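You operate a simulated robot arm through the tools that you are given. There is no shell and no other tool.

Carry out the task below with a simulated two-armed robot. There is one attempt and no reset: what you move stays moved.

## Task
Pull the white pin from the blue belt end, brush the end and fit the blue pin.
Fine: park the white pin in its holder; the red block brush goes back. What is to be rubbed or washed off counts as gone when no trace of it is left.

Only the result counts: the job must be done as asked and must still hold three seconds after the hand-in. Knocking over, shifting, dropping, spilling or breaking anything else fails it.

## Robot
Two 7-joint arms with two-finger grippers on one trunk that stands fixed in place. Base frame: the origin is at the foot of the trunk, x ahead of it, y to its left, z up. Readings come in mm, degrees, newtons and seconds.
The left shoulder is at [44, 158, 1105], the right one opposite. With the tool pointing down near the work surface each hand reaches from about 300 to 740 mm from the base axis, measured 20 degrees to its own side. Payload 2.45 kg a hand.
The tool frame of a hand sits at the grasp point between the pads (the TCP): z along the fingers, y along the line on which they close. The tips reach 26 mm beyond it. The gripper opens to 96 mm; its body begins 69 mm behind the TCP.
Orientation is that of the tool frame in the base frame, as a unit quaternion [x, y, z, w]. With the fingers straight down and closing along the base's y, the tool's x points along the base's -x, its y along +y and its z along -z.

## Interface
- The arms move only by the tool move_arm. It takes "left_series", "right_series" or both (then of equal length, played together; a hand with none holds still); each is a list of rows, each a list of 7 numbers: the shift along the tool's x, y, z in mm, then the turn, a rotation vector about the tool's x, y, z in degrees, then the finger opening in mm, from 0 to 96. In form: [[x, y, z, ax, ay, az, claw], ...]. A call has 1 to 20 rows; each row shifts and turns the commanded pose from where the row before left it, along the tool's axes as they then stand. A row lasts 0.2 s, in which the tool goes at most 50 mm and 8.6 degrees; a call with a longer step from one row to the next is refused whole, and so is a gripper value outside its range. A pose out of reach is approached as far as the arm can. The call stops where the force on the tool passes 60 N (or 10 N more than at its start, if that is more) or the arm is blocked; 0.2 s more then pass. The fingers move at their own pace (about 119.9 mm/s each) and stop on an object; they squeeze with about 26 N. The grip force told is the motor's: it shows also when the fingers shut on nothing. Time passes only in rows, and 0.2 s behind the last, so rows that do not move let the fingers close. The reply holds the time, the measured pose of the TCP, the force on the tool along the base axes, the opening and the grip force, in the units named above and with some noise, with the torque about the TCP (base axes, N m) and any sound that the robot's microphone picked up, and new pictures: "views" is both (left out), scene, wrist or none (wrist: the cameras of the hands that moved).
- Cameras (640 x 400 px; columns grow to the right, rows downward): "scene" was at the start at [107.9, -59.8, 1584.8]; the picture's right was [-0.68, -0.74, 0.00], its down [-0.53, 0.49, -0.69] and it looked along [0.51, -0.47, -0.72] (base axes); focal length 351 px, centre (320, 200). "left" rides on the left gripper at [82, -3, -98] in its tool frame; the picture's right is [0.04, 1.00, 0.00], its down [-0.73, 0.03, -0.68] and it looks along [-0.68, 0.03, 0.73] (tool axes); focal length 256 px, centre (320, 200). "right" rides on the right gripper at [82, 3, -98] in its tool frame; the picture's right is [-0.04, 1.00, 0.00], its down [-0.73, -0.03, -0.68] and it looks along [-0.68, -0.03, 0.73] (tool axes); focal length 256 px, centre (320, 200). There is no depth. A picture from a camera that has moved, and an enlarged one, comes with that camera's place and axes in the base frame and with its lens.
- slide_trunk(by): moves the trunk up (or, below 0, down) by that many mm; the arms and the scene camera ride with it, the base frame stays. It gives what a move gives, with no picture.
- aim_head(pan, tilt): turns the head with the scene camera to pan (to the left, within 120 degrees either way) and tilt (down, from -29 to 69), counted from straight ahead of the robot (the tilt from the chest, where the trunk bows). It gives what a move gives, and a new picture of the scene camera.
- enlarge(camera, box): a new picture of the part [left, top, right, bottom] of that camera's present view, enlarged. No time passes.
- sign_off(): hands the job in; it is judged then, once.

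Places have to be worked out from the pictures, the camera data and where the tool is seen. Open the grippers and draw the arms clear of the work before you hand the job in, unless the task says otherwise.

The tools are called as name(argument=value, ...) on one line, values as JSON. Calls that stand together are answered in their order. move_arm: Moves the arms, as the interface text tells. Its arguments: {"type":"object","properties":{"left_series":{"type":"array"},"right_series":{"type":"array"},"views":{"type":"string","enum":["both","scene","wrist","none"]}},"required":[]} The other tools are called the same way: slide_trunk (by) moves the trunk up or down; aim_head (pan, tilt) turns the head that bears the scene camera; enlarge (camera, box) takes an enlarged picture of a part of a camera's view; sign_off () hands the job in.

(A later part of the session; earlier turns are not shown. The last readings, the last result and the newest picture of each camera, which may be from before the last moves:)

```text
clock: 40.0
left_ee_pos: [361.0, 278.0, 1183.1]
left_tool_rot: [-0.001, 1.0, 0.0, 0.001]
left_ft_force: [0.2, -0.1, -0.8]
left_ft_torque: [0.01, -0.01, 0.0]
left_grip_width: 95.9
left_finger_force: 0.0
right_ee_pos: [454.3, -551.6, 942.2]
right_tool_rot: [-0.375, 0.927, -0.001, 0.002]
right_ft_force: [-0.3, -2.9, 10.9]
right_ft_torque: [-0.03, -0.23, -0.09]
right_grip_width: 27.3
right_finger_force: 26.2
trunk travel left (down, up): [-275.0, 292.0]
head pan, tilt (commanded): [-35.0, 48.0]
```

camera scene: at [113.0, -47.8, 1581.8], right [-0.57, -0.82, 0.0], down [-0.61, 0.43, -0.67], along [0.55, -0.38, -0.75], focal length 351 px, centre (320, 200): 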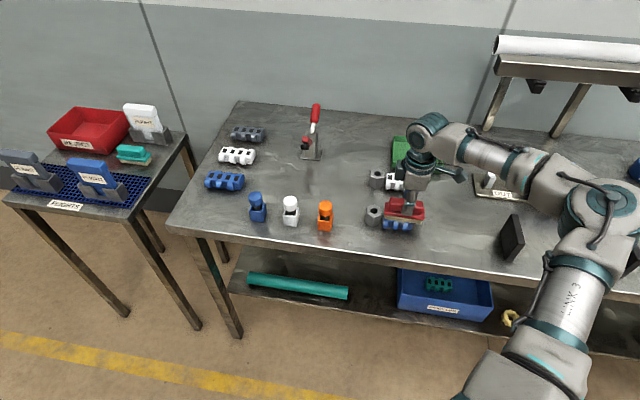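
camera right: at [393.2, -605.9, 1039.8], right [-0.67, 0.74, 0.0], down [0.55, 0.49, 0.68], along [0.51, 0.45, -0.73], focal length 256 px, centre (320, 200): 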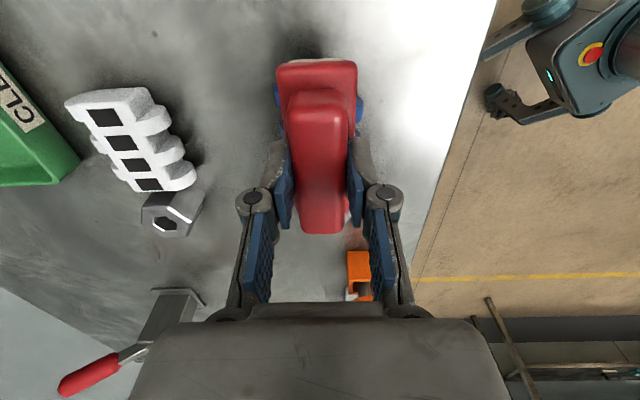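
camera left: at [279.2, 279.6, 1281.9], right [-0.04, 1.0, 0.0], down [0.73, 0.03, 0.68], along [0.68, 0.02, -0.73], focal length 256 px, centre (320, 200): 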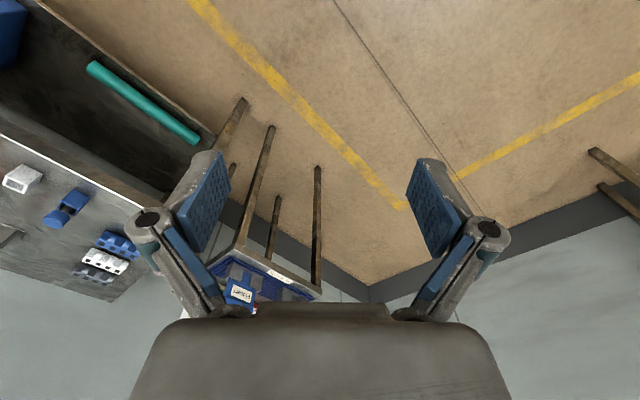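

Contact is now firm (10.9 N). I make a first gentle stroke of ±8 mm across the belt end and check the forces.

move_arm(right_series=[[0, 4, -0.5, 0, 0, 0, 5], [0, 4, 0, 0, 0, 0, 5], [0, -4, 0, 0, 0, 0, 5], [0, -4, 0, 0, 0, 0, 5], [0, -4, 0, 0, 0, 0, 5], [0, -4, 0, 0, 0, 0, 5], [0, 4, 0, 0, 0, 0, 5], [0, 4, 0, 0, 0, 0, 5]], views="scene")

enlarge(camera="scene", box=[340, 170, 440, 240])

```text
clock: 41.9
left_ee_pos: [360.9, 279.7, 1183.9]
left_tool_rot: [-0.002, 1.0, -0.001, 0.002]
left_ft_force: [-0.5, 0.3, -0.4]
left_ft_torque: [-0.01, 0.01, -0.01]
left_grip_width: 95.9
left_finger_force: 0.0
right_ee_pos: [451.7, -550.2, 940.1]
right_tool_rot: [-0.375, 0.927, -0.001, 0.001]
right_ft_force: [4.2, -3.9, 14.8]
right_ft_torque: [-0.13, -0.11, 0.01]
right_grip_width: 27.6
right_finger_force: 25.5
trunk travel left (down, up): [-275.0, 292.0]
head pan, tilt (commanded): [-35.0, 48.0]
camera scene: at [111.3, -46.0, 1582.2], right [-0.57, -0.82, 0.0], down [-0.61, 0.43, -0.67], along [0.55, -0.38, -0.74], focal length 351 px, centre (320, 200)
```

scene: 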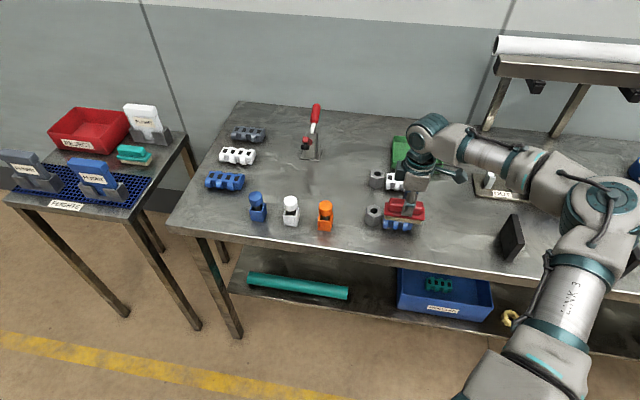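

```text
5.71 times, centred on (390, 205) of scene
camera zoom: at [111.3, -46.0, 1582.2], right [-0.57, -0.82, 0.0], down [-0.61, 0.43, -0.67], along [0.55, -0.38, -0.74], focal length 2004 px, centre (-80, 171)
```

zoom: 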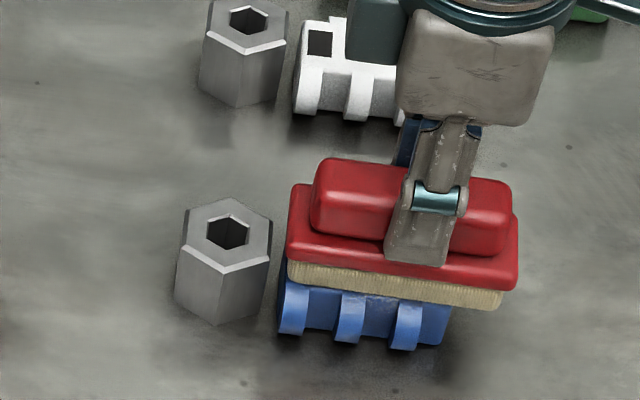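

The belt end hasn't moved and the side forces stay small. I go on with more strokes of ±14 mm, then lift to inspect.

move_arm(right_series=[[0, 7, 0, 0, 0, 0, 5], [0, 7, 0, 0, 0, 0, 5], [0, -7, 0, 0, 0, 0, 5], [0, -7, 0, 0, 0, 0, 5], [0, -7, 0, 0, 0, 0, 5], [0, -7, 0, 0, 0, 0, 5], [0, 7, 0, 0, 0, 0, 5], [0, 7, 0, 0, 0, 0, 5], [0, 7, 0, 0, 0, 0, 5], [0, 7, 0, 0, 0, 0, 5], [0, -7, 0, 0, 0, 0, 5], [0, -7, 0, 0, 0, 0, 5], [0, -7, 0, 0, 0, 0, 5], [0, -7, 0, 0, 0, 0, 5], [0, 7, 0, 0, 0, 0, 5], [0, 7, 0, 0, 0, 0, 5]], views="none")

move_arm(right_series=[[0, 0, -10, 0, 0, 0, 5], [0, 0, -20, 0, 0, 0, 5], [0, -20, -25, 0, 0, 0, 5], [-20, -35, -25, 0, 0, 0, 5], [-20, -40, 0, 0, 0, 0, 5], [-20, -20, 0, 0, 0, 0, 5], [0, 0, 0, 0, 0, 0, 5], [0, 0, 0, 0, 0, 0, 5]], views="both")

enlarge(camera="scene", box=[340, 170, 440, 240])

```text
clock: 45.2
left_ee_pos: [361.5, 278.9, 1184.2]
left_tool_rot: [-0.001, 1.0, -0.001, 0.0]
left_ft_force: [1.2, 0.1, -0.3]
left_ft_torque: [0.01, -0.03, 0.03]
left_grip_width: 96.0
left_finger_force: 0.1
right_ee_pos: [453.4, -549.6, 940.8]
right_tool_rot: [-0.377, 0.926, -0.002, 0.002]
right_ft_force: [1.3, -1.8, 11.1]
right_ft_torque: [-0.19, 0.12, 0.05]
right_grip_width: 27.2
right_finger_force: 25.9
trunk travel left (down, up): [-275.0, 292.0]
head pan, tilt (commanded): [-35.0, 48.0]
```

```text
clock: 47.0
left_ee_pos: [361.9, 279.3, 1183.4]
left_tool_rot: [-0.001, 1.0, -0.001, 0.002]
left_ft_force: [1.3, -0.2, -0.4]
left_ft_torque: [0.03, 0.03, 0.0]
left_grip_width: 96.1
left_finger_force: 0.1
right_ee_pos: [577.1, -593.5, 1018.5]
right_tool_rot: [-0.375, 0.927, 0.0, 0.0]
right_ft_force: [-1.1, 0.4, -0.6]
right_ft_torque: [-0.03, 0.04, 0.0]
right_grip_width: 27.2
right_finger_force: 26.0
trunk travel left (down, up): [-275.0, 292.0]
head pan, tilt (commanded): [-35.0, 48.0]
camera scene: at [114.5, -47.6, 1581.7], right [-0.57, -0.82, 0.0], down [-0.61, 0.43, -0.67], along [0.54, -0.38, -0.75], focal length 351 px, centre (320, 200)
camera right: at [516.1, -648.2, 1116.3], right [-0.67, 0.74, 0.0], down [0.55, 0.49, 0.68], along [0.51, 0.45, -0.73], focal length 256 px, centre (320, 200)
```

scene: 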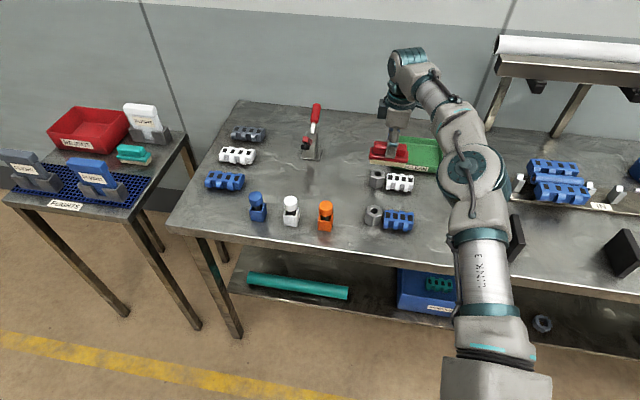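
right: 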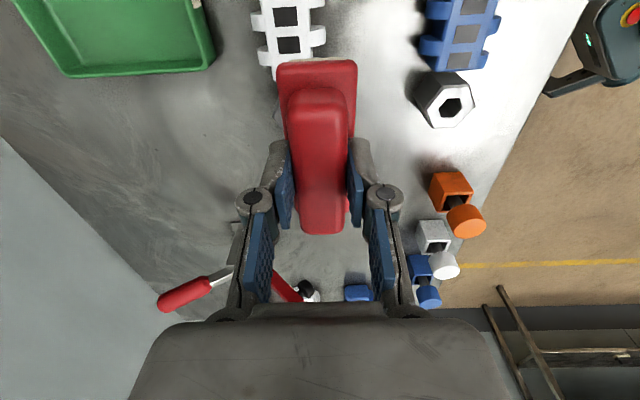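

```text
5.71 times, centred on (390, 205) of scene
camera zoom: at [114.5, -47.6, 1581.7], right [-0.57, -0.82, 0.0], down [-0.61, 0.43, -0.67], along [0.54, -0.38, -0.75], focal length 2004 px, centre (-80, 171)
```

zoom: 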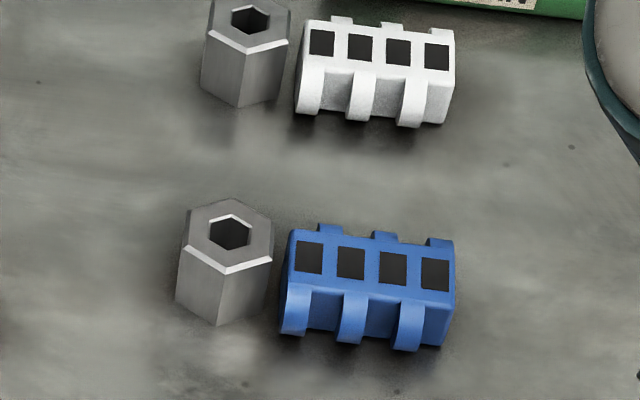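

The belt end looks clean from the head camera. I enlarge further for remaining traces.

enlarge(camera="scene", box=[375, 200, 425, 240])

enlarge(camera="right", box=[390, 0, 530, 140])

enlarge(camera="scene", box=[350, 130, 430, 180])

```text
10.00 times, centred on (400, 220) of scene
camera zoom: at [114.5, -47.6, 1581.7], right [-0.57, -0.82, 0.0], down [-0.61, 0.43, -0.67], along [0.54, -0.38, -0.75], focal length 3507 px, centre (-480, 0)
```

zoom: 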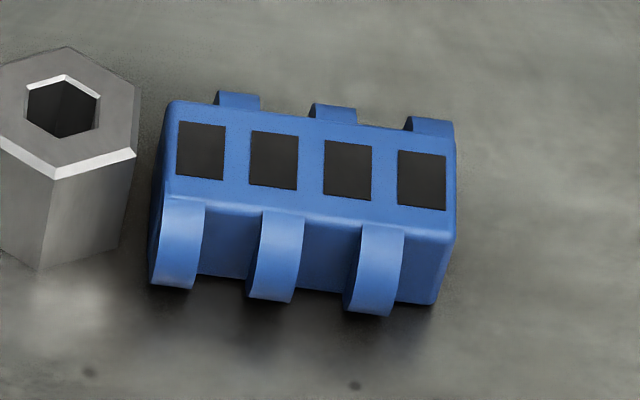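

```text
2.86 times, centred on (460, 70) of right
camera zoom: at [516.1, -648.2, 1116.3], right [-0.67, 0.74, 0.0], down [0.55, 0.49, 0.68], along [0.51, 0.45, -0.73], focal length 731 px, centre (-80, 571)
```

zoom: 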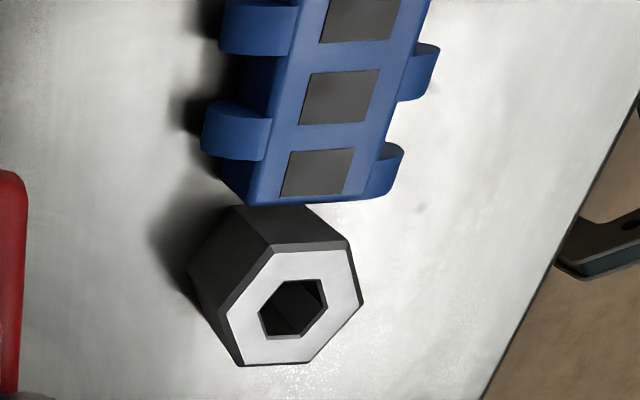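

```text
8.00 times, centred on (390, 155) of scene
camera zoom: at [114.5, -47.6, 1581.7], right [-0.57, -0.82, 0.0], down [-0.61, 0.43, -0.67], along [0.54, -0.38, -0.75], focal length 2806 px, centre (-240, 560)
```

zoom: 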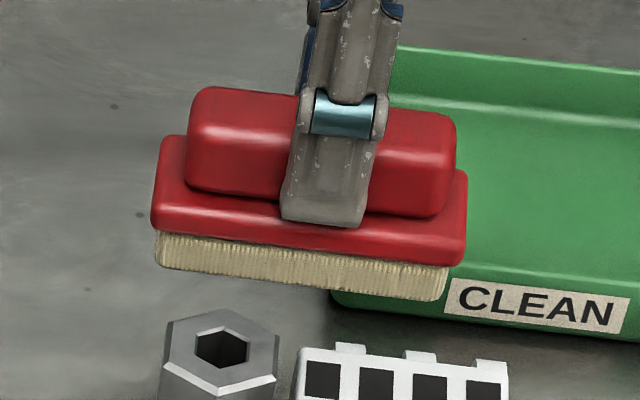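

No trace is visible. To be certain about faint residue I give it one more set of strokes at the same place and depth.

move_arm(right_series=[[20, 20, 0, 0, 0, 0, 5], [20, 40, 0, 0, 0, 0, 5], [20, 35, 25, 0, 0, 0, 5], [0, 20, 25, 0, 0, 0, 5], [0, 0, 18, 0, 0, 0, 5], [0, 0, 8, 0, 0, 0, 5], [0, 0, 2, 0, 0, 0, 5], [0, 0, 0, 0, 0, 0, 5]], views="none")

```text
clock: 48.9
left_ee_pos: [361.9, 278.5, 1182.2]
left_tool_rot: [0.0, 1.0, 0.0, 0.001]
left_ft_force: [-0.2, 0.0, -0.1]
left_ft_torque: [0.01, -0.02, -0.01]
left_grip_width: 95.9
left_finger_force: 0.0
right_ee_pos: [451.9, -551.2, 941.5]
right_tool_rot: [-0.375, 0.927, -0.001, 0.0]
right_ft_force: [-0.6, -0.5, -1.2]
right_ft_torque: [-0.03, 0.01, 0.0]
right_grip_width: 27.2
right_finger_force: 26.0
trunk travel left (down, up): [-275.0, 292.0]
head pan, tilt (commanded): [-35.0, 48.0]
```

The hand is back over the belt end just before contact. I press 2.5 mm lower and repeat strokes across, with a small lengthwise shift included.

move_arm(right_series=[[0, 0, 1.5, 0, 0, 0, 5], [0, 0, 1, 0, 0, 0, 5], [0, 7, 0, 0, 0, 0, 5], [0, 7, 0, 0, 0, 0, 5], [2, -7, 0, 0, 0, 0, 5], [0, -7, 0, 0, 0, 0, 5], [0, -7, 0, 0, 0, 0, 5], [0, -7, 0, 0, 0, 0, 5], [-2, 7, 0, 0, 0, 0, 5], [0, 7, 0, 0, 0, 0, 5], [0, 7, 0, 0, 0, 0, 5], [0, 7, 0, 0, 0, 0, 5], [2, -7, 0, 0, 0, 0, 5], [0, -7, 0, 0, 0, 0, 5], [0, -7, 0, 0, 0, 0, 5], [0, -7, 0, 0, 0, 0, 5], [-2, 7, 0, 0, 0, 0, 5], [0, 7, 0, 0, 0, 0, 5]], views="none")

move_arm(right_series=[[0, 0, -10, 0, 0, 0, 5], [0, 0, -20, 0, 0, 0, 5], [-10, -15, -25, 0, 0, 0, 5], [-30, -20, -20, 0, 0, 0, 5], [-38, -14, 0, 0, 0, 0, 5], [-38, -14, 0, 0, 0, 0, 5], [-30, -10, 0, 0, 0, 0, 5], [0, 0, 0, 0, 0, 0, 5], [0, 0, 0, 0, 0, 0, 5]], views="both")

enlarge(camera="scene", box=[375, 200, 425, 240])

```text
clock: 52.6
left_ee_pos: [363.1, 277.6, 1182.6]
left_tool_rot: [-0.002, 1.0, 0.0, 0.001]
left_ft_force: [-0.5, -0.4, 0.0]
left_ft_torque: [-0.03, -0.02, 0.03]
left_grip_width: 96.1
left_finger_force: 0.0
right_ee_pos: [454.1, -549.6, 940.0]
right_tool_rot: [-0.376, 0.927, -0.001, 0.001]
right_ft_force: [1.0, -1.4, 5.8]
right_ft_torque: [-0.07, 0.0, 0.03]
right_grip_width: 27.0
right_finger_force: 25.8
trunk travel left (down, up): [-275.0, 292.0]
head pan, tilt (commanded): [-35.0, 48.0]
```

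```text
clock: 54.6
left_ee_pos: [362.7, 278.3, 1182.9]
left_tool_rot: [-0.002, 1.0, -0.001, 0.002]
left_ft_force: [-0.6, -0.6, -0.1]
left_ft_torque: [-0.03, 0.01, -0.02]
left_grip_width: 96.0
left_finger_force: 0.0
right_ee_pos: [608.5, -500.5, 1013.1]
right_tool_rot: [-0.376, 0.927, 0.0, 0.0]
right_ft_force: [-0.6, -1.4, -0.2]
right_ft_torque: [0.02, 0.0, -0.01]
right_grip_width: 27.3
right_finger_force: 26.2
trunk travel left (down, up): [-275.0, 292.0]
head pan, tilt (commanded): [-35.0, 48.0]
camera scene: at [114.6, -47.4, 1581.7], right [-0.57, -0.82, 0.0], down [-0.61, 0.43, -0.67], along [0.54, -0.38, -0.75], focal length 351 px, centre (320, 200)
camera right: at [548.7, -556.1, 1111.9], right [-0.67, 0.75, 0.0], down [0.55, 0.49, 0.68], along [0.51, 0.45, -0.73], focal length 256 px, centre (320, 200)
```

scene: 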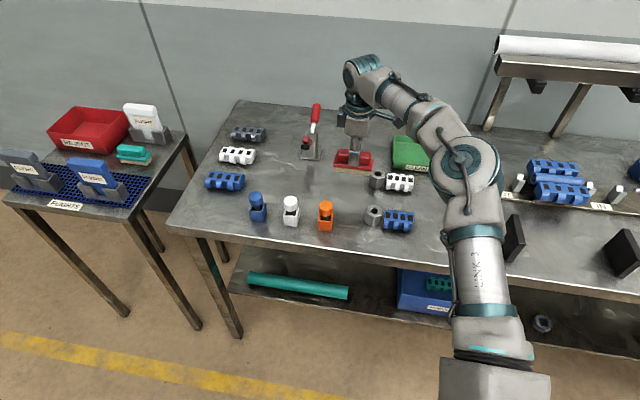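
right: 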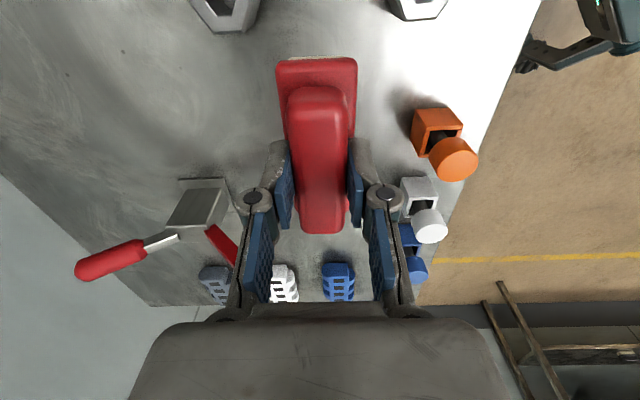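

```text
10.00 times, centred on (400, 220) of scene
camera zoom: at [114.6, -47.4, 1581.7], right [-0.57, -0.82, 0.0], down [-0.61, 0.43, -0.67], along [0.54, -0.38, -0.75], focal length 3507 px, centre (-480, 0)
```

zoom: 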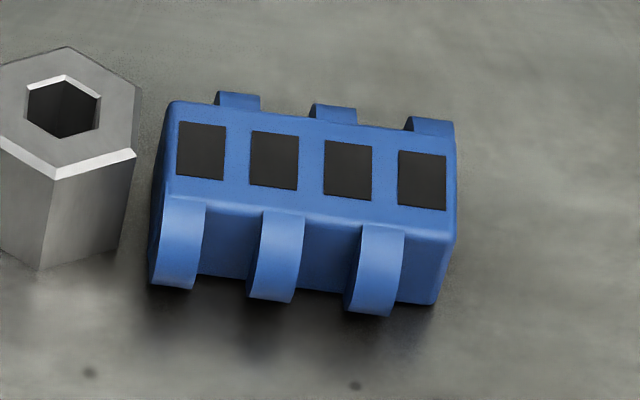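

The belt end is clean and unmoved. Now I return the brush: I restore the tilt and yaw of the pick-up pose and go above its original place.

move_arm(right_series=[[0, 0, 0, 3, 0, 1.5, 5], [-22, -2.5, 0, 0, 0, 0, 5], [-22, -2.5, 0, 0, 0, 0, 5], [0, 0, 15, 0, 0, 0, 5], [0, 0, 15, 0, 0, 0, 5], [0, 0, 0, 0, 0, 0, 5], [0, 0, 0, 0, 0, 0, 5]], views="wrist")

```text
clock: 56.2
left_ee_pos: [361.5, 277.6, 1182.7]
left_tool_rot: [-0.001, 1.0, -0.001, 0.0]
left_ft_force: [-0.7, -0.5, 0.8]
left_ft_torque: [0.02, -0.02, -0.03]
left_grip_width: 96.1
left_finger_force: 0.2
right_ee_pos: [646.3, -478.0, 985.4]
right_tool_rot: [-0.363, 0.931, -0.025, 0.011]
right_ft_force: [0.2, 0.3, -1.4]
right_ft_torque: [0.02, 0.02, 0.01]
right_grip_width: 27.5
right_finger_force: 26.4
trunk travel left (down, up): [-275.0, 292.0]
head pan, tilt (commanded): [-35.0, 48.0]
camera right: at [581.0, -527.1, 1083.4], right [-0.65, 0.76, -0.05], down [0.53, 0.5, 0.68], along [0.55, 0.41, -0.73], focal length 256 px, centre (320, 200)
```

right: 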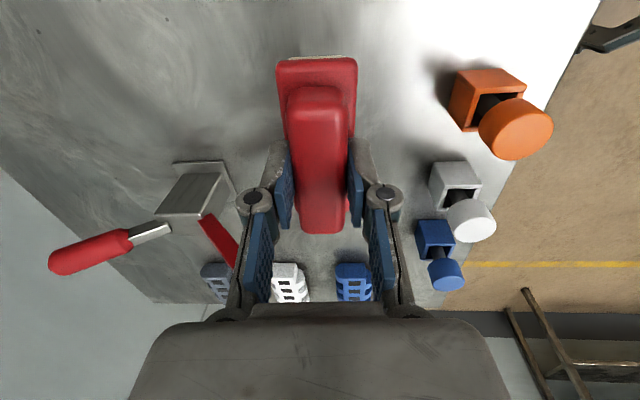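

I am about 4–5 mm off the pick-up line according to the readings. I correct, descend partway and re-read.

move_arm(right_series=[[-2, 3.5, 0, 0, 0, 0, 5], [0, 0, 15, 0, 0, 0, 5], [0, 0, 15, 0, 0, 0, 5], [0, 0, 15, 0, 0, 0, 5], [0, 0, 0, 0, 0, 0, 5], [0, 0, 0, 0, 0, 0, 5]], views="both")

enlarge(camera="scene", box=[300, 140, 380, 210])

```text
clock: 57.6
left_ee_pos: [361.8, 278.7, 1182.5]
left_tool_rot: [-0.001, 1.0, 0.0, 0.0]
left_ft_force: [0.7, -0.5, -0.5]
left_ft_torque: [0.02, 0.0, -0.01]
left_grip_width: 95.9
left_finger_force: 0.1
right_ee_pos: [647.8, -474.2, 940.1]
right_tool_rot: [-0.363, 0.931, -0.025, 0.011]
right_ft_force: [0.2, -0.5, -0.7]
right_ft_torque: [-0.01, 0.02, 0.0]
right_grip_width: 27.2
right_finger_force: 26.3
trunk travel left (down, up): [-275.0, 292.0]
head pan, tilt (commanded): [-35.0, 48.0]
camera scene: at [114.8, -46.7, 1581.7], right [-0.57, -0.82, 0.0], down [-0.61, 0.43, -0.67], along [0.54, -0.38, -0.75], focal length 351 px, centre (320, 200)
camera right: at [581.2, -524.6, 1038.4], right [-0.65, 0.76, -0.05], down [0.53, 0.5, 0.68], along [0.54, 0.41, -0.73], focal length 256 px, centre (320, 200)
```

scene: 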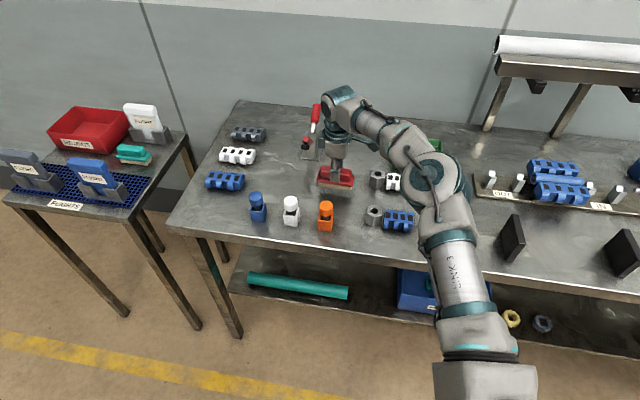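
right: 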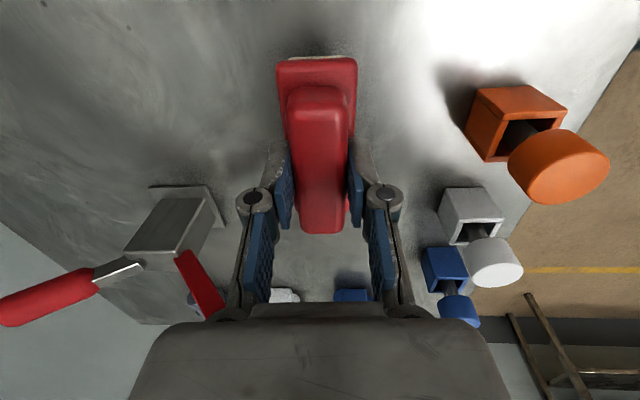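

```text
5.71 times, centred on (340, 175) of scene
camera zoom: at [114.8, -46.7, 1581.7], right [-0.57, -0.82, 0.0], down [-0.61, 0.43, -0.67], along [0.54, -0.38, -0.75], focal length 2004 px, centre (206, 343)
```

zoom: 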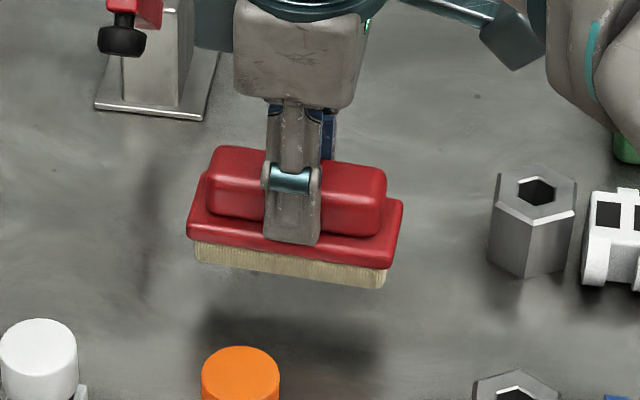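

The line now matches the pick-up pose within a millimetre. I descend toward z ≈ 914, then feel for contact.

move_arm(right_series=[[0, 0, 10, 0, 0, 0, 5], [0, 0, 10, 0, 0, 0, 5], [0, 0, 5, 0, 0, 0, 5], [0, 0, 0, 0, 0, 0, 5], [0, 0, 0, 0, 0, 0, 5]], views="both")

enlarge(camera="scene", box=[300, 140, 380, 210])

```text
clock: 58.9
left_ee_pos: [362.2, 278.2, 1183.3]
left_tool_rot: [-0.001, 1.0, -0.001, 0.001]
left_ft_force: [-0.6, 1.2, 0.8]
left_ft_torque: [0.02, 0.0, -0.02]
left_grip_width: 95.9
left_finger_force: 0.1
right_ee_pos: [647.2, -474.6, 914.9]
right_tool_rot: [-0.363, 0.931, -0.026, 0.01]
right_ft_force: [-0.4, 0.3, -0.2]
right_ft_torque: [0.0, 0.0, -0.01]
right_grip_width: 27.1
right_finger_force: 26.1
trunk travel left (down, up): [-275.0, 292.0]
head pan, tilt (commanded): [-35.0, 48.0]
camera scene: at [114.9, -46.6, 1581.7], right [-0.57, -0.82, 0.0], down [-0.61, 0.43, -0.67], along [0.54, -0.38, -0.75], focal length 351 px, centre (320, 200)
camera right: at [582.6, -524.5, 1012.8], right [-0.65, 0.76, -0.05], down [0.53, 0.5, 0.68], along [0.54, 0.41, -0.73], focal length 256 px, centre (320, 200)
```

scene: 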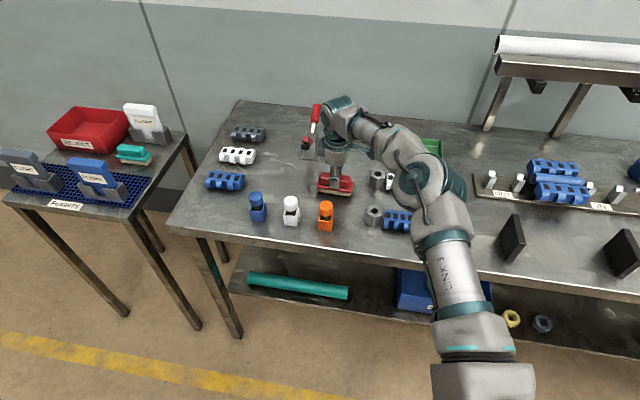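
right: 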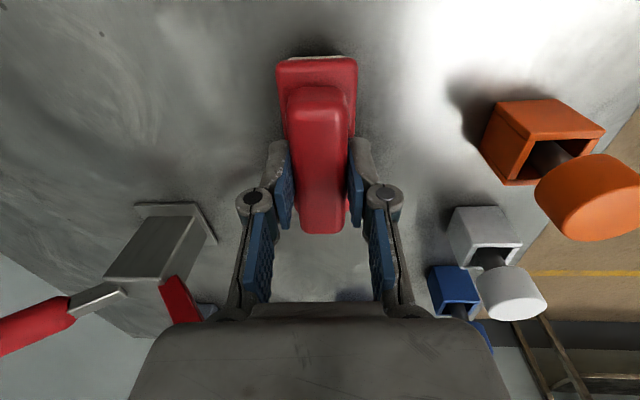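

```text
5.71 times, centred on (340, 175) of scene
camera zoom: at [114.9, -46.6, 1581.7], right [-0.57, -0.82, 0.0], down [-0.61, 0.43, -0.67], along [0.54, -0.38, -0.75], focal length 2004 px, centre (206, 343)
```

zoom: 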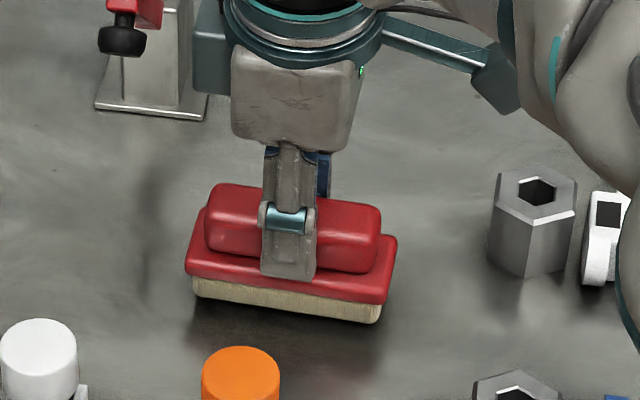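

Nearly down; the outline almost coincides with the original one. I lower in 1 mm steps.

move_arm(right_series=[[0, 0, 1, 0, 0, 0, 5], [0, 0, 1, 0, 0, 0, 5], [0, 0, 1, 0, 0, 0, 5], [0, 0, 0, 0, 0, 0, 5]], views="none")

```text
clock: 59.9
left_ee_pos: [361.8, 278.7, 1183.1]
left_tool_rot: [0.0, 1.0, -0.001, 0.001]
left_ft_force: [0.2, -0.1, 0.2]
left_ft_torque: [0.0, -0.01, 0.01]
left_grip_width: 95.9
left_finger_force: 0.0
right_ee_pos: [648.4, -474.7, 910.8]
right_tool_rot: [-0.364, 0.931, -0.024, 0.011]
right_ft_force: [-0.2, -0.7, -1.3]
right_ft_torque: [0.02, -0.03, -0.01]
right_grip_width: 27.0
right_finger_force: 26.0
trunk travel left (down, up): [-275.0, 292.0]
head pan, tilt (commanded): [-35.0, 48.0]
```

No contact yet at 910.8. I go down further in 1 mm steps.

move_arm(right_series=[[0, 0, 1, 0, 0, 0, 5], [0, 0, 1, 0, 0, 0, 5], [0, 0, 0, 0, 0, 0, 5]], views="none")

```text
clock: 60.6
left_ee_pos: [361.8, 279.4, 1183.9]
left_tool_rot: [-0.001, 1.0, -0.001, 0.001]
left_ft_force: [0.4, -0.3, 0.1]
left_ft_torque: [0.01, 0.0, 0.01]
left_grip_width: 96.1
left_finger_force: 0.0
right_ee_pos: [647.5, -473.9, 911.3]
right_tool_rot: [-0.363, 0.931, -0.026, 0.011]
right_ft_force: [1.3, -1.8, 6.8]
right_ft_torque: [-0.04, 0.01, 0.01]
right_grip_width: 27.3
right_finger_force: 25.6
trunk travel left (down, up): [-275.0, 292.0]
head pan, tilt (commanded): [-35.0, 48.0]
```

Contact is made (6.8 N) at the original pose. I open the fingers slowly.

move_arm(right_series=[[0, 0, 0, 0, 0, 0, 28], [0, 0, 0, 0, 0, 0, 30], [0, 0, 0, 0, 0, 0, 36], [0, 0, 0, 0, 0, 0, 44], [0, 0, 0, 0, 0, 0, 50], [0, 0, 0, 0, 0, 0, 50]], views="both")

enlarge(camera="scene", box=[300, 140, 380, 210])

```text
clock: 62.0
left_ee_pos: [362.5, 278.5, 1182.7]
left_tool_rot: [-0.001, 1.0, -0.001, 0.002]
left_ft_force: [-0.4, -0.7, -0.4]
left_ft_torque: [-0.02, -0.02, 0.05]
left_grip_width: 96.0
left_finger_force: 0.0
right_ee_pos: [648.4, -475.5, 909.0]
right_tool_rot: [-0.363, 0.931, -0.025, 0.011]
right_ft_force: [0.4, 0.0, 0.2]
right_ft_torque: [-0.01, 0.0, 0.01]
right_grip_width: 49.9
right_finger_force: 0.1
trunk travel left (down, up): [-275.0, 292.0]
head pan, tilt (commanded): [-35.0, 48.0]
camera scene: at [114.8, -46.5, 1581.7], right [-0.57, -0.82, 0.0], down [-0.61, 0.43, -0.67], along [0.54, -0.38, -0.75], focal length 351 px, centre (320, 200)
camera right: at [582.3, -524.4, 1007.8], right [-0.65, 0.76, -0.05], down [0.53, 0.5, 0.68], along [0.54, 0.41, -0.73], focal length 256 px, centre (320, 200)
```

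scene: 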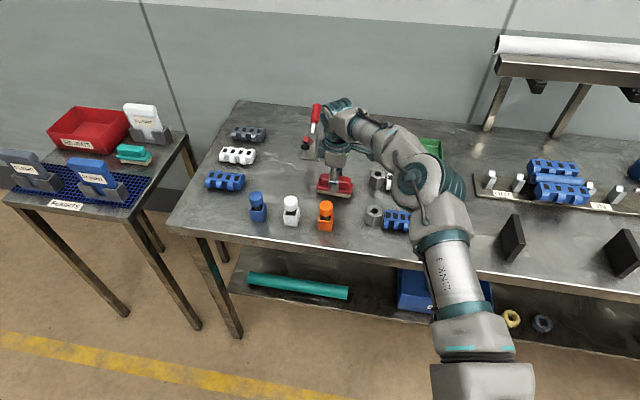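
right: 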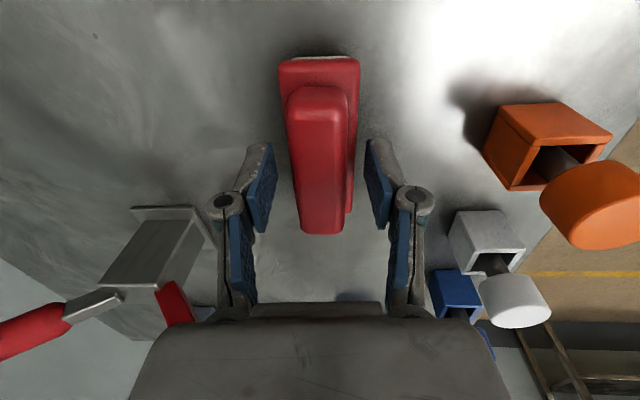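

```text
5.71 times, centred on (340, 175) of scene
camera zoom: at [114.8, -46.5, 1581.7], right [-0.57, -0.82, 0.0], down [-0.61, 0.43, -0.67], along [0.54, -0.38, -0.75], focal length 2004 px, centre (206, 343)
```

zoom: 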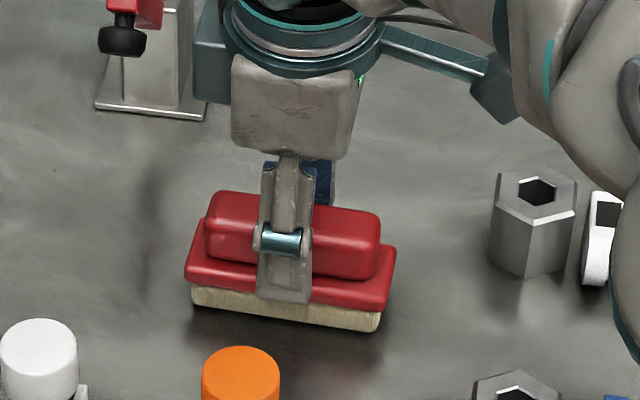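

The brush rests back in its original place. I withdraw straight up, undo the tilt, and move above the blue pin, estimated at (690, -259).

move_arm(right_series=[[0, 0, -8, 0, 0, 0, 50], [0, 0, -30, 0, 0, 0, 50], [0, 0, -40, 0, 0, 0, 60], [0, 0, -40, 0, 0, 0, 70], [0, 0, 0, -3, 0, 0, 80], [-20, 14, 0, 0, 0, 0, 80], [-30, 21, 0, 0, 0, 0, 80], [-35, 25, 0, 0, 0, 0, 80], [-35, 25, 0, 0, 0, 0, 80], [-33, 23, 0, 0, 0, 0, 80], [-24, 17, 0, 0, 0, 0, 80], [0, 0, 0, 0, 0, 0, 80], [0, 0, 0, 0, 0, 0, 80]], views="both")

enlarge(camera="scene", box=[230, 150, 410, 240])

enlarge(camera="right", box=[250, 20, 390, 160])

```text
clock: 64.8
left_ee_pos: [362.6, 279.2, 1182.5]
left_tool_rot: [-0.001, 1.0, 0.0, 0.0]
left_ft_force: [0.1, 0.6, 0.7]
left_ft_torque: [-0.03, 0.02, 0.0]
left_grip_width: 95.9
left_finger_force: 0.1
right_ee_pos: [624.8, -271.0, 1019.0]
right_tool_rot: [-0.363, 0.932, -0.002, 0.002]
right_ft_force: [-0.2, 0.1, -0.3]
right_ft_torque: [0.02, 0.02, 0.03]
right_grip_width: 79.8
right_finger_force: 0.0
right hand out of reach, approached as far as the arm can: row 5, 7, 8, 9, 10, 11
trunk travel left (down, up): [-275.0, 292.0]
head pan, tilt (commanded): [-35.0, 48.0]
camera scene: at [114.7, -45.2, 1581.7], right [-0.57, -0.82, 0.0], down [-0.61, 0.43, -0.67], along [0.54, -0.38, -0.75], focal length 351 px, centre (320, 200)
camera right: at [561.8, -324.0, 1117.7], right [-0.65, 0.76, 0.0], down [0.56, 0.48, 0.68], along [0.52, 0.44, -0.73], focal length 256 px, centre (320, 200)
```

scene: 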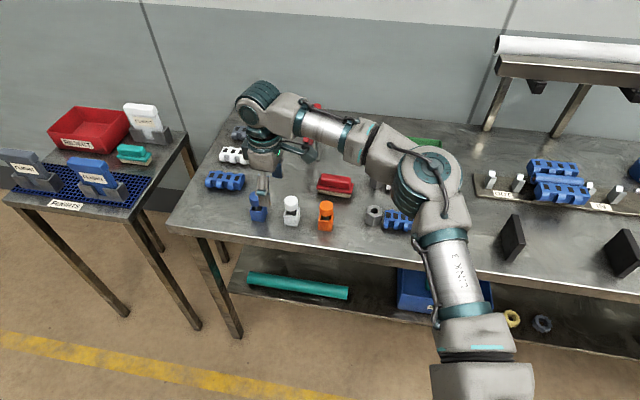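
right: 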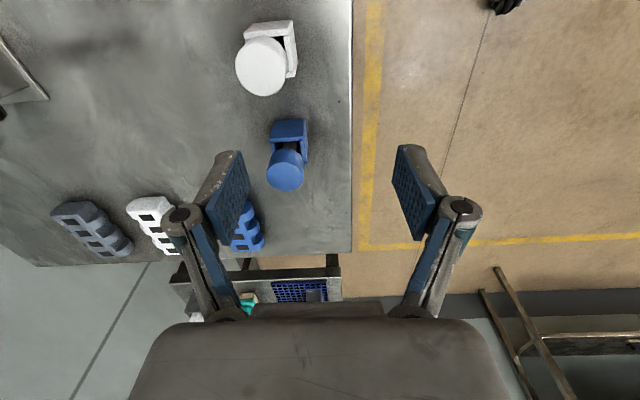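

```text
3.56 times, centred on (320, 195) of scene
camera zoom: at [114.7, -45.2, 1581.7], right [-0.57, -0.82, 0.0], down [-0.61, 0.43, -0.67], along [0.54, -0.38, -0.75], focal length 1247 px, centre (320, 218)
```

zoom: 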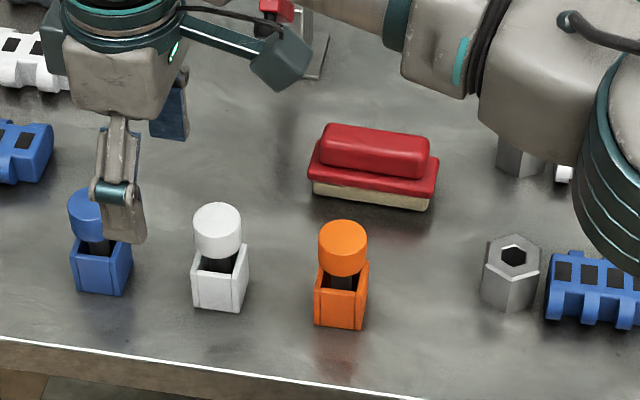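

```text
2.86 times, centred on (320, 90) of right
camera zoom: at [561.8, -324.0, 1117.7], right [-0.65, 0.76, 0.0], down [0.56, 0.48, 0.68], along [0.52, 0.44, -0.73], focal length 731 px, centre (320, 514)
```

zoom: 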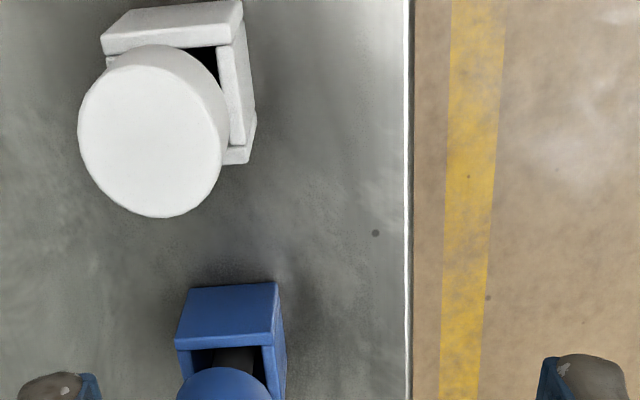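

The hand got clipped at (625, -271), while the blue pin now computes to (691, -257). I move toward it in small steps from here.

move_arm(right_series=[[-12, -7, 0, 0, 0, 0, 80], [-12, -7, 0, 0, 0, 0, 80], [-12, -7, 0, 0, 0, 0, 80], [0, 0, 0, 0, 0, 0, 80], [0, 0, 0, 0, 0, 0, 80]], views="wrist")

```text
clock: 66.0
left_ee_pos: [362.4, 278.5, 1182.8]
left_tool_rot: [0.0, 1.0, -0.001, 0.0]
left_ft_force: [-0.5, -0.4, -0.5]
left_ft_torque: [-0.01, 0.0, -0.01]
left_grip_width: 96.3
left_finger_force: 0.0
right_ee_pos: [624.6, -272.1, 1018.2]
right_tool_rot: [-0.363, 0.932, 0.0, 0.001]
right_ft_force: [-0.4, -0.4, 0.5]
right_ft_torque: [0.0, 0.01, 0.01]
right_grip_width: 79.9
right_finger_force: 0.1
right hand out of reach, approached as far as the arm can: row 1, 2, 3
trunk travel left (down, up): [-275.0, 292.0]
head pan, tilt (commanded): [-35.0, 48.0]
camera right: at [562.5, -326.1, 1116.8], right [-0.65, 0.76, 0.0], down [0.56, 0.48, 0.68], along [0.52, 0.44, -0.73], focal length 256 px, centre (320, 200)
```

right: 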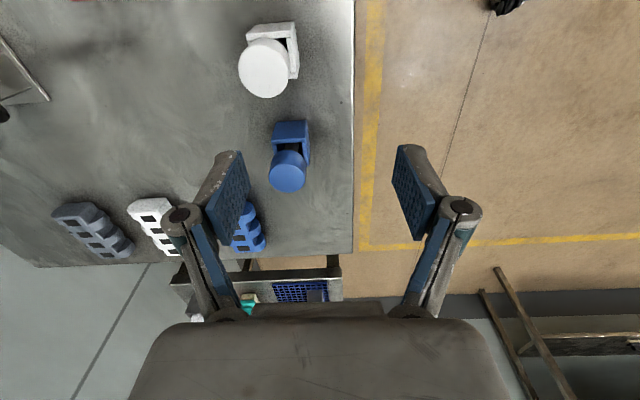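

The arm cannot extend in this wrist attitude, so probably a joint limit is in the way. I turn the tool 30° back about the vertical toward the arm's natural direction and try to extend again.

move_arm(right_series=[[0, 0, 0, 0, 0, 7.5, 80], [0, 0, 0, 0, 0, 7.5, 80], [0, 0, 0, 0, 0, 7.5, 80], [0, 0, 0, 0, 0, 7.5, 80], [-12, 0, 0, 0, 0, 0, 80], [-12, 0, 0, 0, 0, 0, 80], [-12, 0, 0, 0, 0, 0, 80], [0, 0, 0, 0, 0, 0, 80], [0, 0, 0, 0, 0, 0, 80]], views="wrist")

```text
clock: 68.0
left_ee_pos: [362.1, 279.1, 1182.5]
left_tool_rot: [-0.001, 1.0, -0.001, 0.001]
left_ft_force: [0.2, -0.1, -0.1]
left_ft_torque: [0.0, 0.02, -0.01]
left_grip_width: 96.2
left_finger_force: 0.1
right_ee_pos: [624.3, -273.8, 1018.5]
right_tool_rot: [-0.109, 0.994, 0.0, 0.002]
right_ft_force: [0.4, 0.5, 0.4]
right_ft_torque: [0.0, 0.0, 0.03]
right_grip_width: 79.9
right_finger_force: 0.0
right hand out of reach, approached as far as the arm can: row 5, 6, 7
trunk travel left (down, up): [-275.0, 292.0]
head pan, tilt (commanded): [-35.0, 48.0]
camera right: at [544.6, -288.4, 1116.6], right [-0.18, 0.98, 0.0], down [0.72, 0.13, 0.68], along [0.67, 0.12, -0.73], focal length 256 px, centre (320, 200)
```

right: 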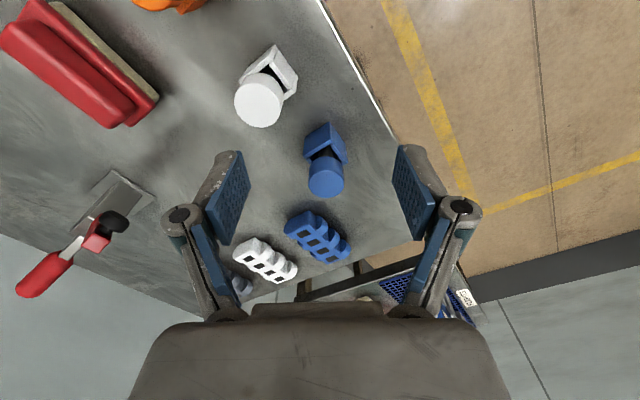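

Yaw is not the limit; extension is blocked at this height with a vertical tool. I tilt the tool outward 15° about its closing axis (harmless for gripping a round head) with the closing axis across the reach direction, and extend over the blue pin.

move_arm(right_series=[[0, 0, 0, 0, 0, 8.5, 80], [0, 0, 0, 0, -7.5, 0, 80], [0, 0, 0, 0, -7.5, 0, 80], [-13.1, 2.4, 3.5, 0, 0, 0, 80], [-13.1, 2.4, 3.5, 0, 0, 0, 80], [-13.1, 2.4, 3.5, 0, 0, 0, 80], [0, 0, 0, 0, 0, 0, 80], [0, 0, 0, 0, 0, 0, 80]], views="both")

```text
clock: 69.8
left_ee_pos: [363.4, 278.5, 1182.7]
left_tool_rot: [-0.001, 1.0, -0.001, 0.001]
left_ft_force: [0.0, -0.1, 0.1]
left_ft_torque: [0.02, 0.04, 0.02]
left_grip_width: 96.0
left_finger_force: 0.0
right_ee_pos: [667.4, -264.1, 1016.6]
right_tool_rot: [-0.036, 0.991, 0.005, 0.131]
right_ft_force: [-0.4, 0.1, 0.0]
right_ft_torque: [0.02, 0.0, 0.0]
right_grip_width: 80.2
right_finger_force: 0.0
trunk travel left (down, up): [-275.0, 292.0]
head pan, tilt (commanded): [-35.0, 48.0]
camera scene: at [114.4, -45.8, 1581.8], right [-0.57, -0.82, 0.0], down [-0.61, 0.43, -0.67], along [0.54, -0.38, -0.75], focal length 351 px, centre (320, 200)
camera right: at [562.8, -269.9, 1091.1], right [-0.03, 1.0, 0.01], down [0.53, 0.01, 0.85], along [0.85, 0.03, -0.53], focal length 256 px, centre (320, 200)
```

scene: 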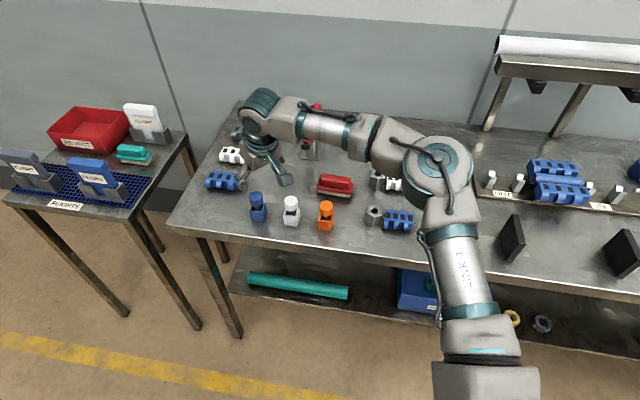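
right: 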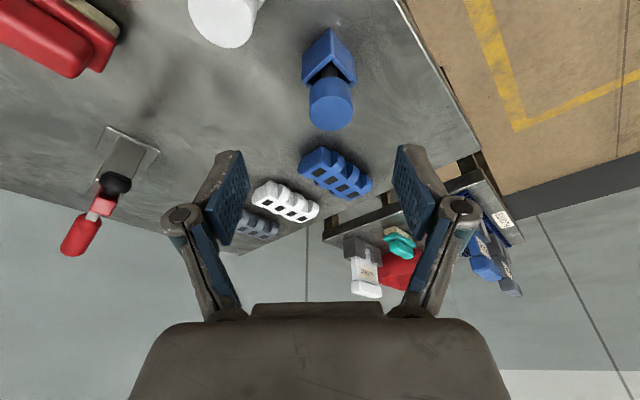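

The tilted hand reaches out fine: TCP (667, -264), and the blue head computes to (691.5, -257). I move over it and descend to z ≈ 962.

move_arm(right_series=[[-11.8, 2.7, 3.2, 0, 0, 0, 70], [-11.8, 2.7, 3.1, 0, 0, 0, 64], [3.6, 0, 13.5, 0, 0, 0, 64], [3.6, 0, 13.5, 0, 0, 0, 64], [3.6, 0, 13.5, 0, 0, 0, 64], [3.6, 0, 13.0, 0, 0, 0, 64], [0, 0, 0, 0, 0, 0, 64], [0, 0, 0, 0, 0, 0, 64]], views="both")

enlarge(camera="right", box=[240, 60, 400, 240])

enlarge(camera="scene", box=[210, 150, 310, 240])

```text
clock: 71.7
left_ee_pos: [361.0, 279.9, 1183.7]
left_tool_rot: [-0.001, 1.0, -0.001, 0.001]
left_ft_force: [0.2, 0.1, -0.5]
left_ft_torque: [0.0, 0.01, 0.02]
left_grip_width: 96.1
left_finger_force: 0.1
right_ee_pos: [676.7, -264.4, 961.8]
right_tool_rot: [-0.036, 0.991, 0.004, 0.131]
right_ft_force: [0.4, -0.6, -0.4]
right_ft_torque: [-0.02, -0.02, -0.01]
right_grip_width: 64.1
right_finger_force: 0.1
right hand out of reach, approached as far as the arm can: row 2
trunk travel left (down, up): [-275.0, 292.0]
head pan, tilt (commanded): [-35.0, 48.0]
camera scene: at [114.8, -45.3, 1581.7], right [-0.57, -0.82, 0.0], down [-0.61, 0.43, -0.67], along [0.54, -0.38, -0.75], focal length 351 px, centre (320, 200)
camera right: at [572.7, -268.7, 1036.2], right [-0.03, 1.0, 0.01], down [0.53, 0.01, 0.85], along [0.85, 0.03, -0.53], focal length 256 px, centre (320, 200)
```

scene: 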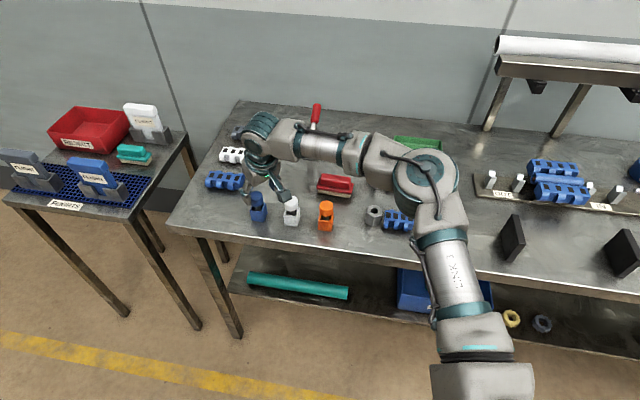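
right: 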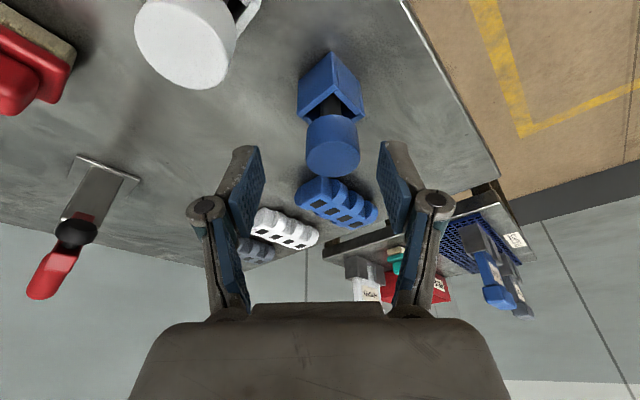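

```text
2.22 times, centred on (320, 150) of right
camera zoom: at [572.7, -268.7, 1036.2], right [-0.03, 1.0, 0.01], down [0.53, 0.01, 0.85], along [0.85, 0.03, -0.53], focal length 569 px, centre (320, 311)
```

zoom: 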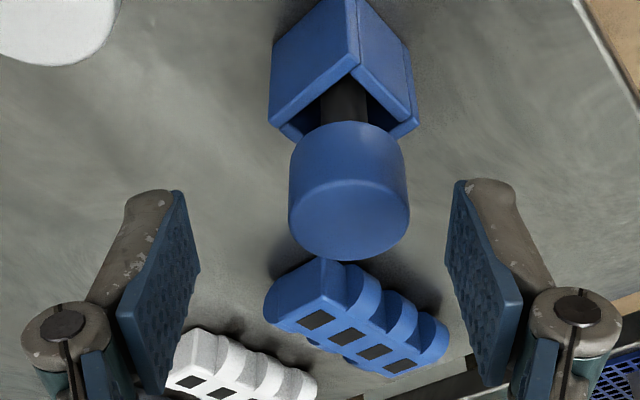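

```text
4.44 times, centred on (260, 195) of scene
camera zoom: at [114.8, -45.3, 1581.7], right [-0.57, -0.82, 0.0], down [-0.61, 0.43, -0.67], along [0.54, -0.38, -0.75], focal length 1559 px, centre (587, 222)
```

zoom: 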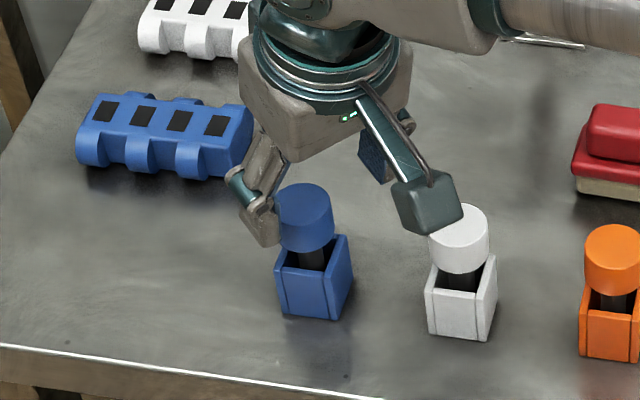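

The hand is at (677, -264), still 15 mm short of the pin in the reach direction. I tilt another 10° and move the remaining distance at this safe height.

move_arm(right_series=[[0, 0, 0, 0, -5, 0, 64], [0, 0, 0, 0, -5, 0, 64], [-6.9, 3.2, 3.2, 0, 0, 0, 64], [-6.9, 3.2, 3.2, 0, 0, 0, 64], [0, 0, 0, 0, 0, 0, 64], [0, 0, 0, 0, 0, 0, 64]], views="both")

enlarge(camera="right", box=[240, 60, 400, 240])

enlarge(camera="scene", box=[210, 150, 310, 240])

```text
clock: 73.0
left_ee_pos: [361.1, 279.9, 1182.7]
left_tool_rot: [-0.001, 1.0, 0.0, 0.001]
left_ft_force: [0.0, 0.4, -0.4]
left_ft_torque: [0.01, 0.0, -0.03]
left_grip_width: 96.1
left_finger_force: 0.2
right_ee_pos: [691.0, -254.9, 962.2]
right_tool_rot: [-0.036, 0.975, 0.007, 0.217]
right_ft_force: [-0.1, 1.2, -0.4]
right_ft_torque: [-0.02, 0.01, -0.01]
right_grip_width: 63.8
right_finger_force: 0.0
trunk travel left (down, up): [-275.0, 292.0]
head pan, tilt (commanded): [-35.0, 48.0]
camera scene: at [114.9, -45.2, 1581.7], right [-0.57, -0.82, 0.0], down [-0.61, 0.43, -0.67], along [0.54, -0.38, -0.75], focal length 351 px, centre (320, 200)
camera right: at [576.9, -260.5, 1016.7], right [-0.04, 1.0, 0.02], down [0.38, 0.0, 0.93], along [0.93, 0.04, -0.38], focal length 256 px, centre (320, 200)
```

scene: 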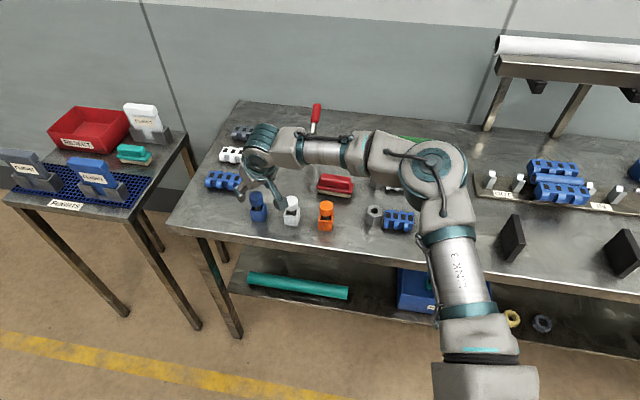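
right: 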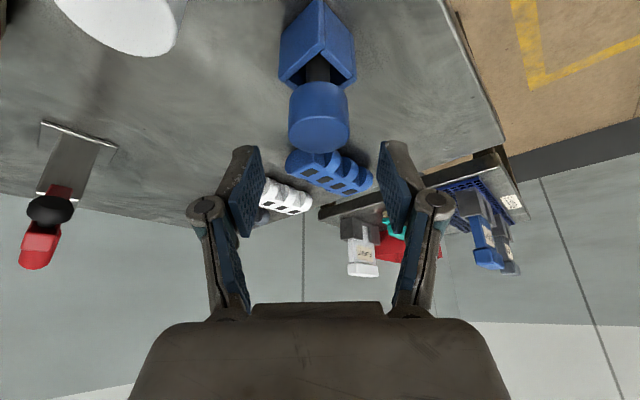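

```text
2.22 times, centred on (320, 150) of right
camera zoom: at [576.9, -260.5, 1016.7], right [-0.04, 1.0, 0.02], down [0.38, 0.0, 0.93], along [0.93, 0.04, -0.38], focal length 569 px, centre (320, 311)
```

zoom: 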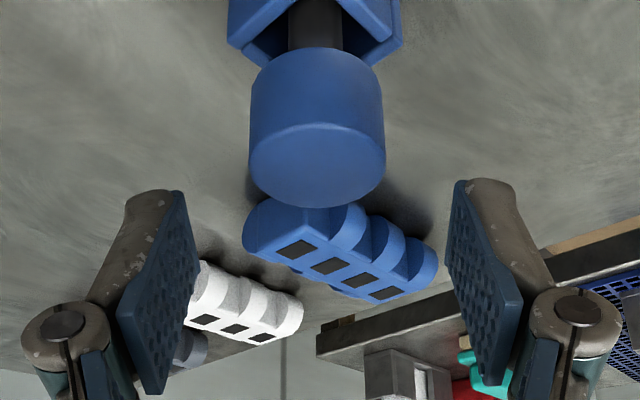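

```text
4.44 times, centred on (260, 195) of scene
camera zoom: at [114.9, -45.2, 1581.7], right [-0.57, -0.82, 0.0], down [-0.61, 0.43, -0.67], along [0.54, -0.38, -0.75], focal length 1559 px, centre (587, 222)
```

zoom: 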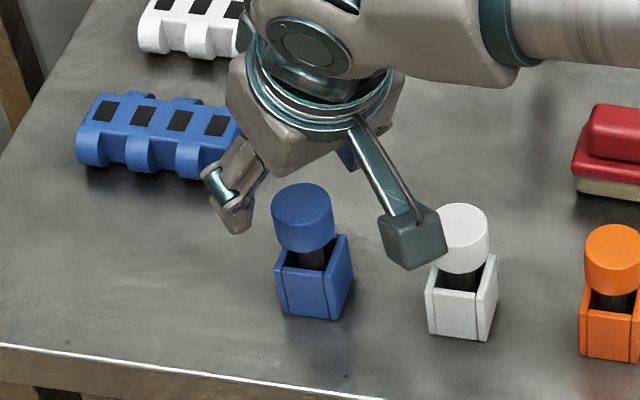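

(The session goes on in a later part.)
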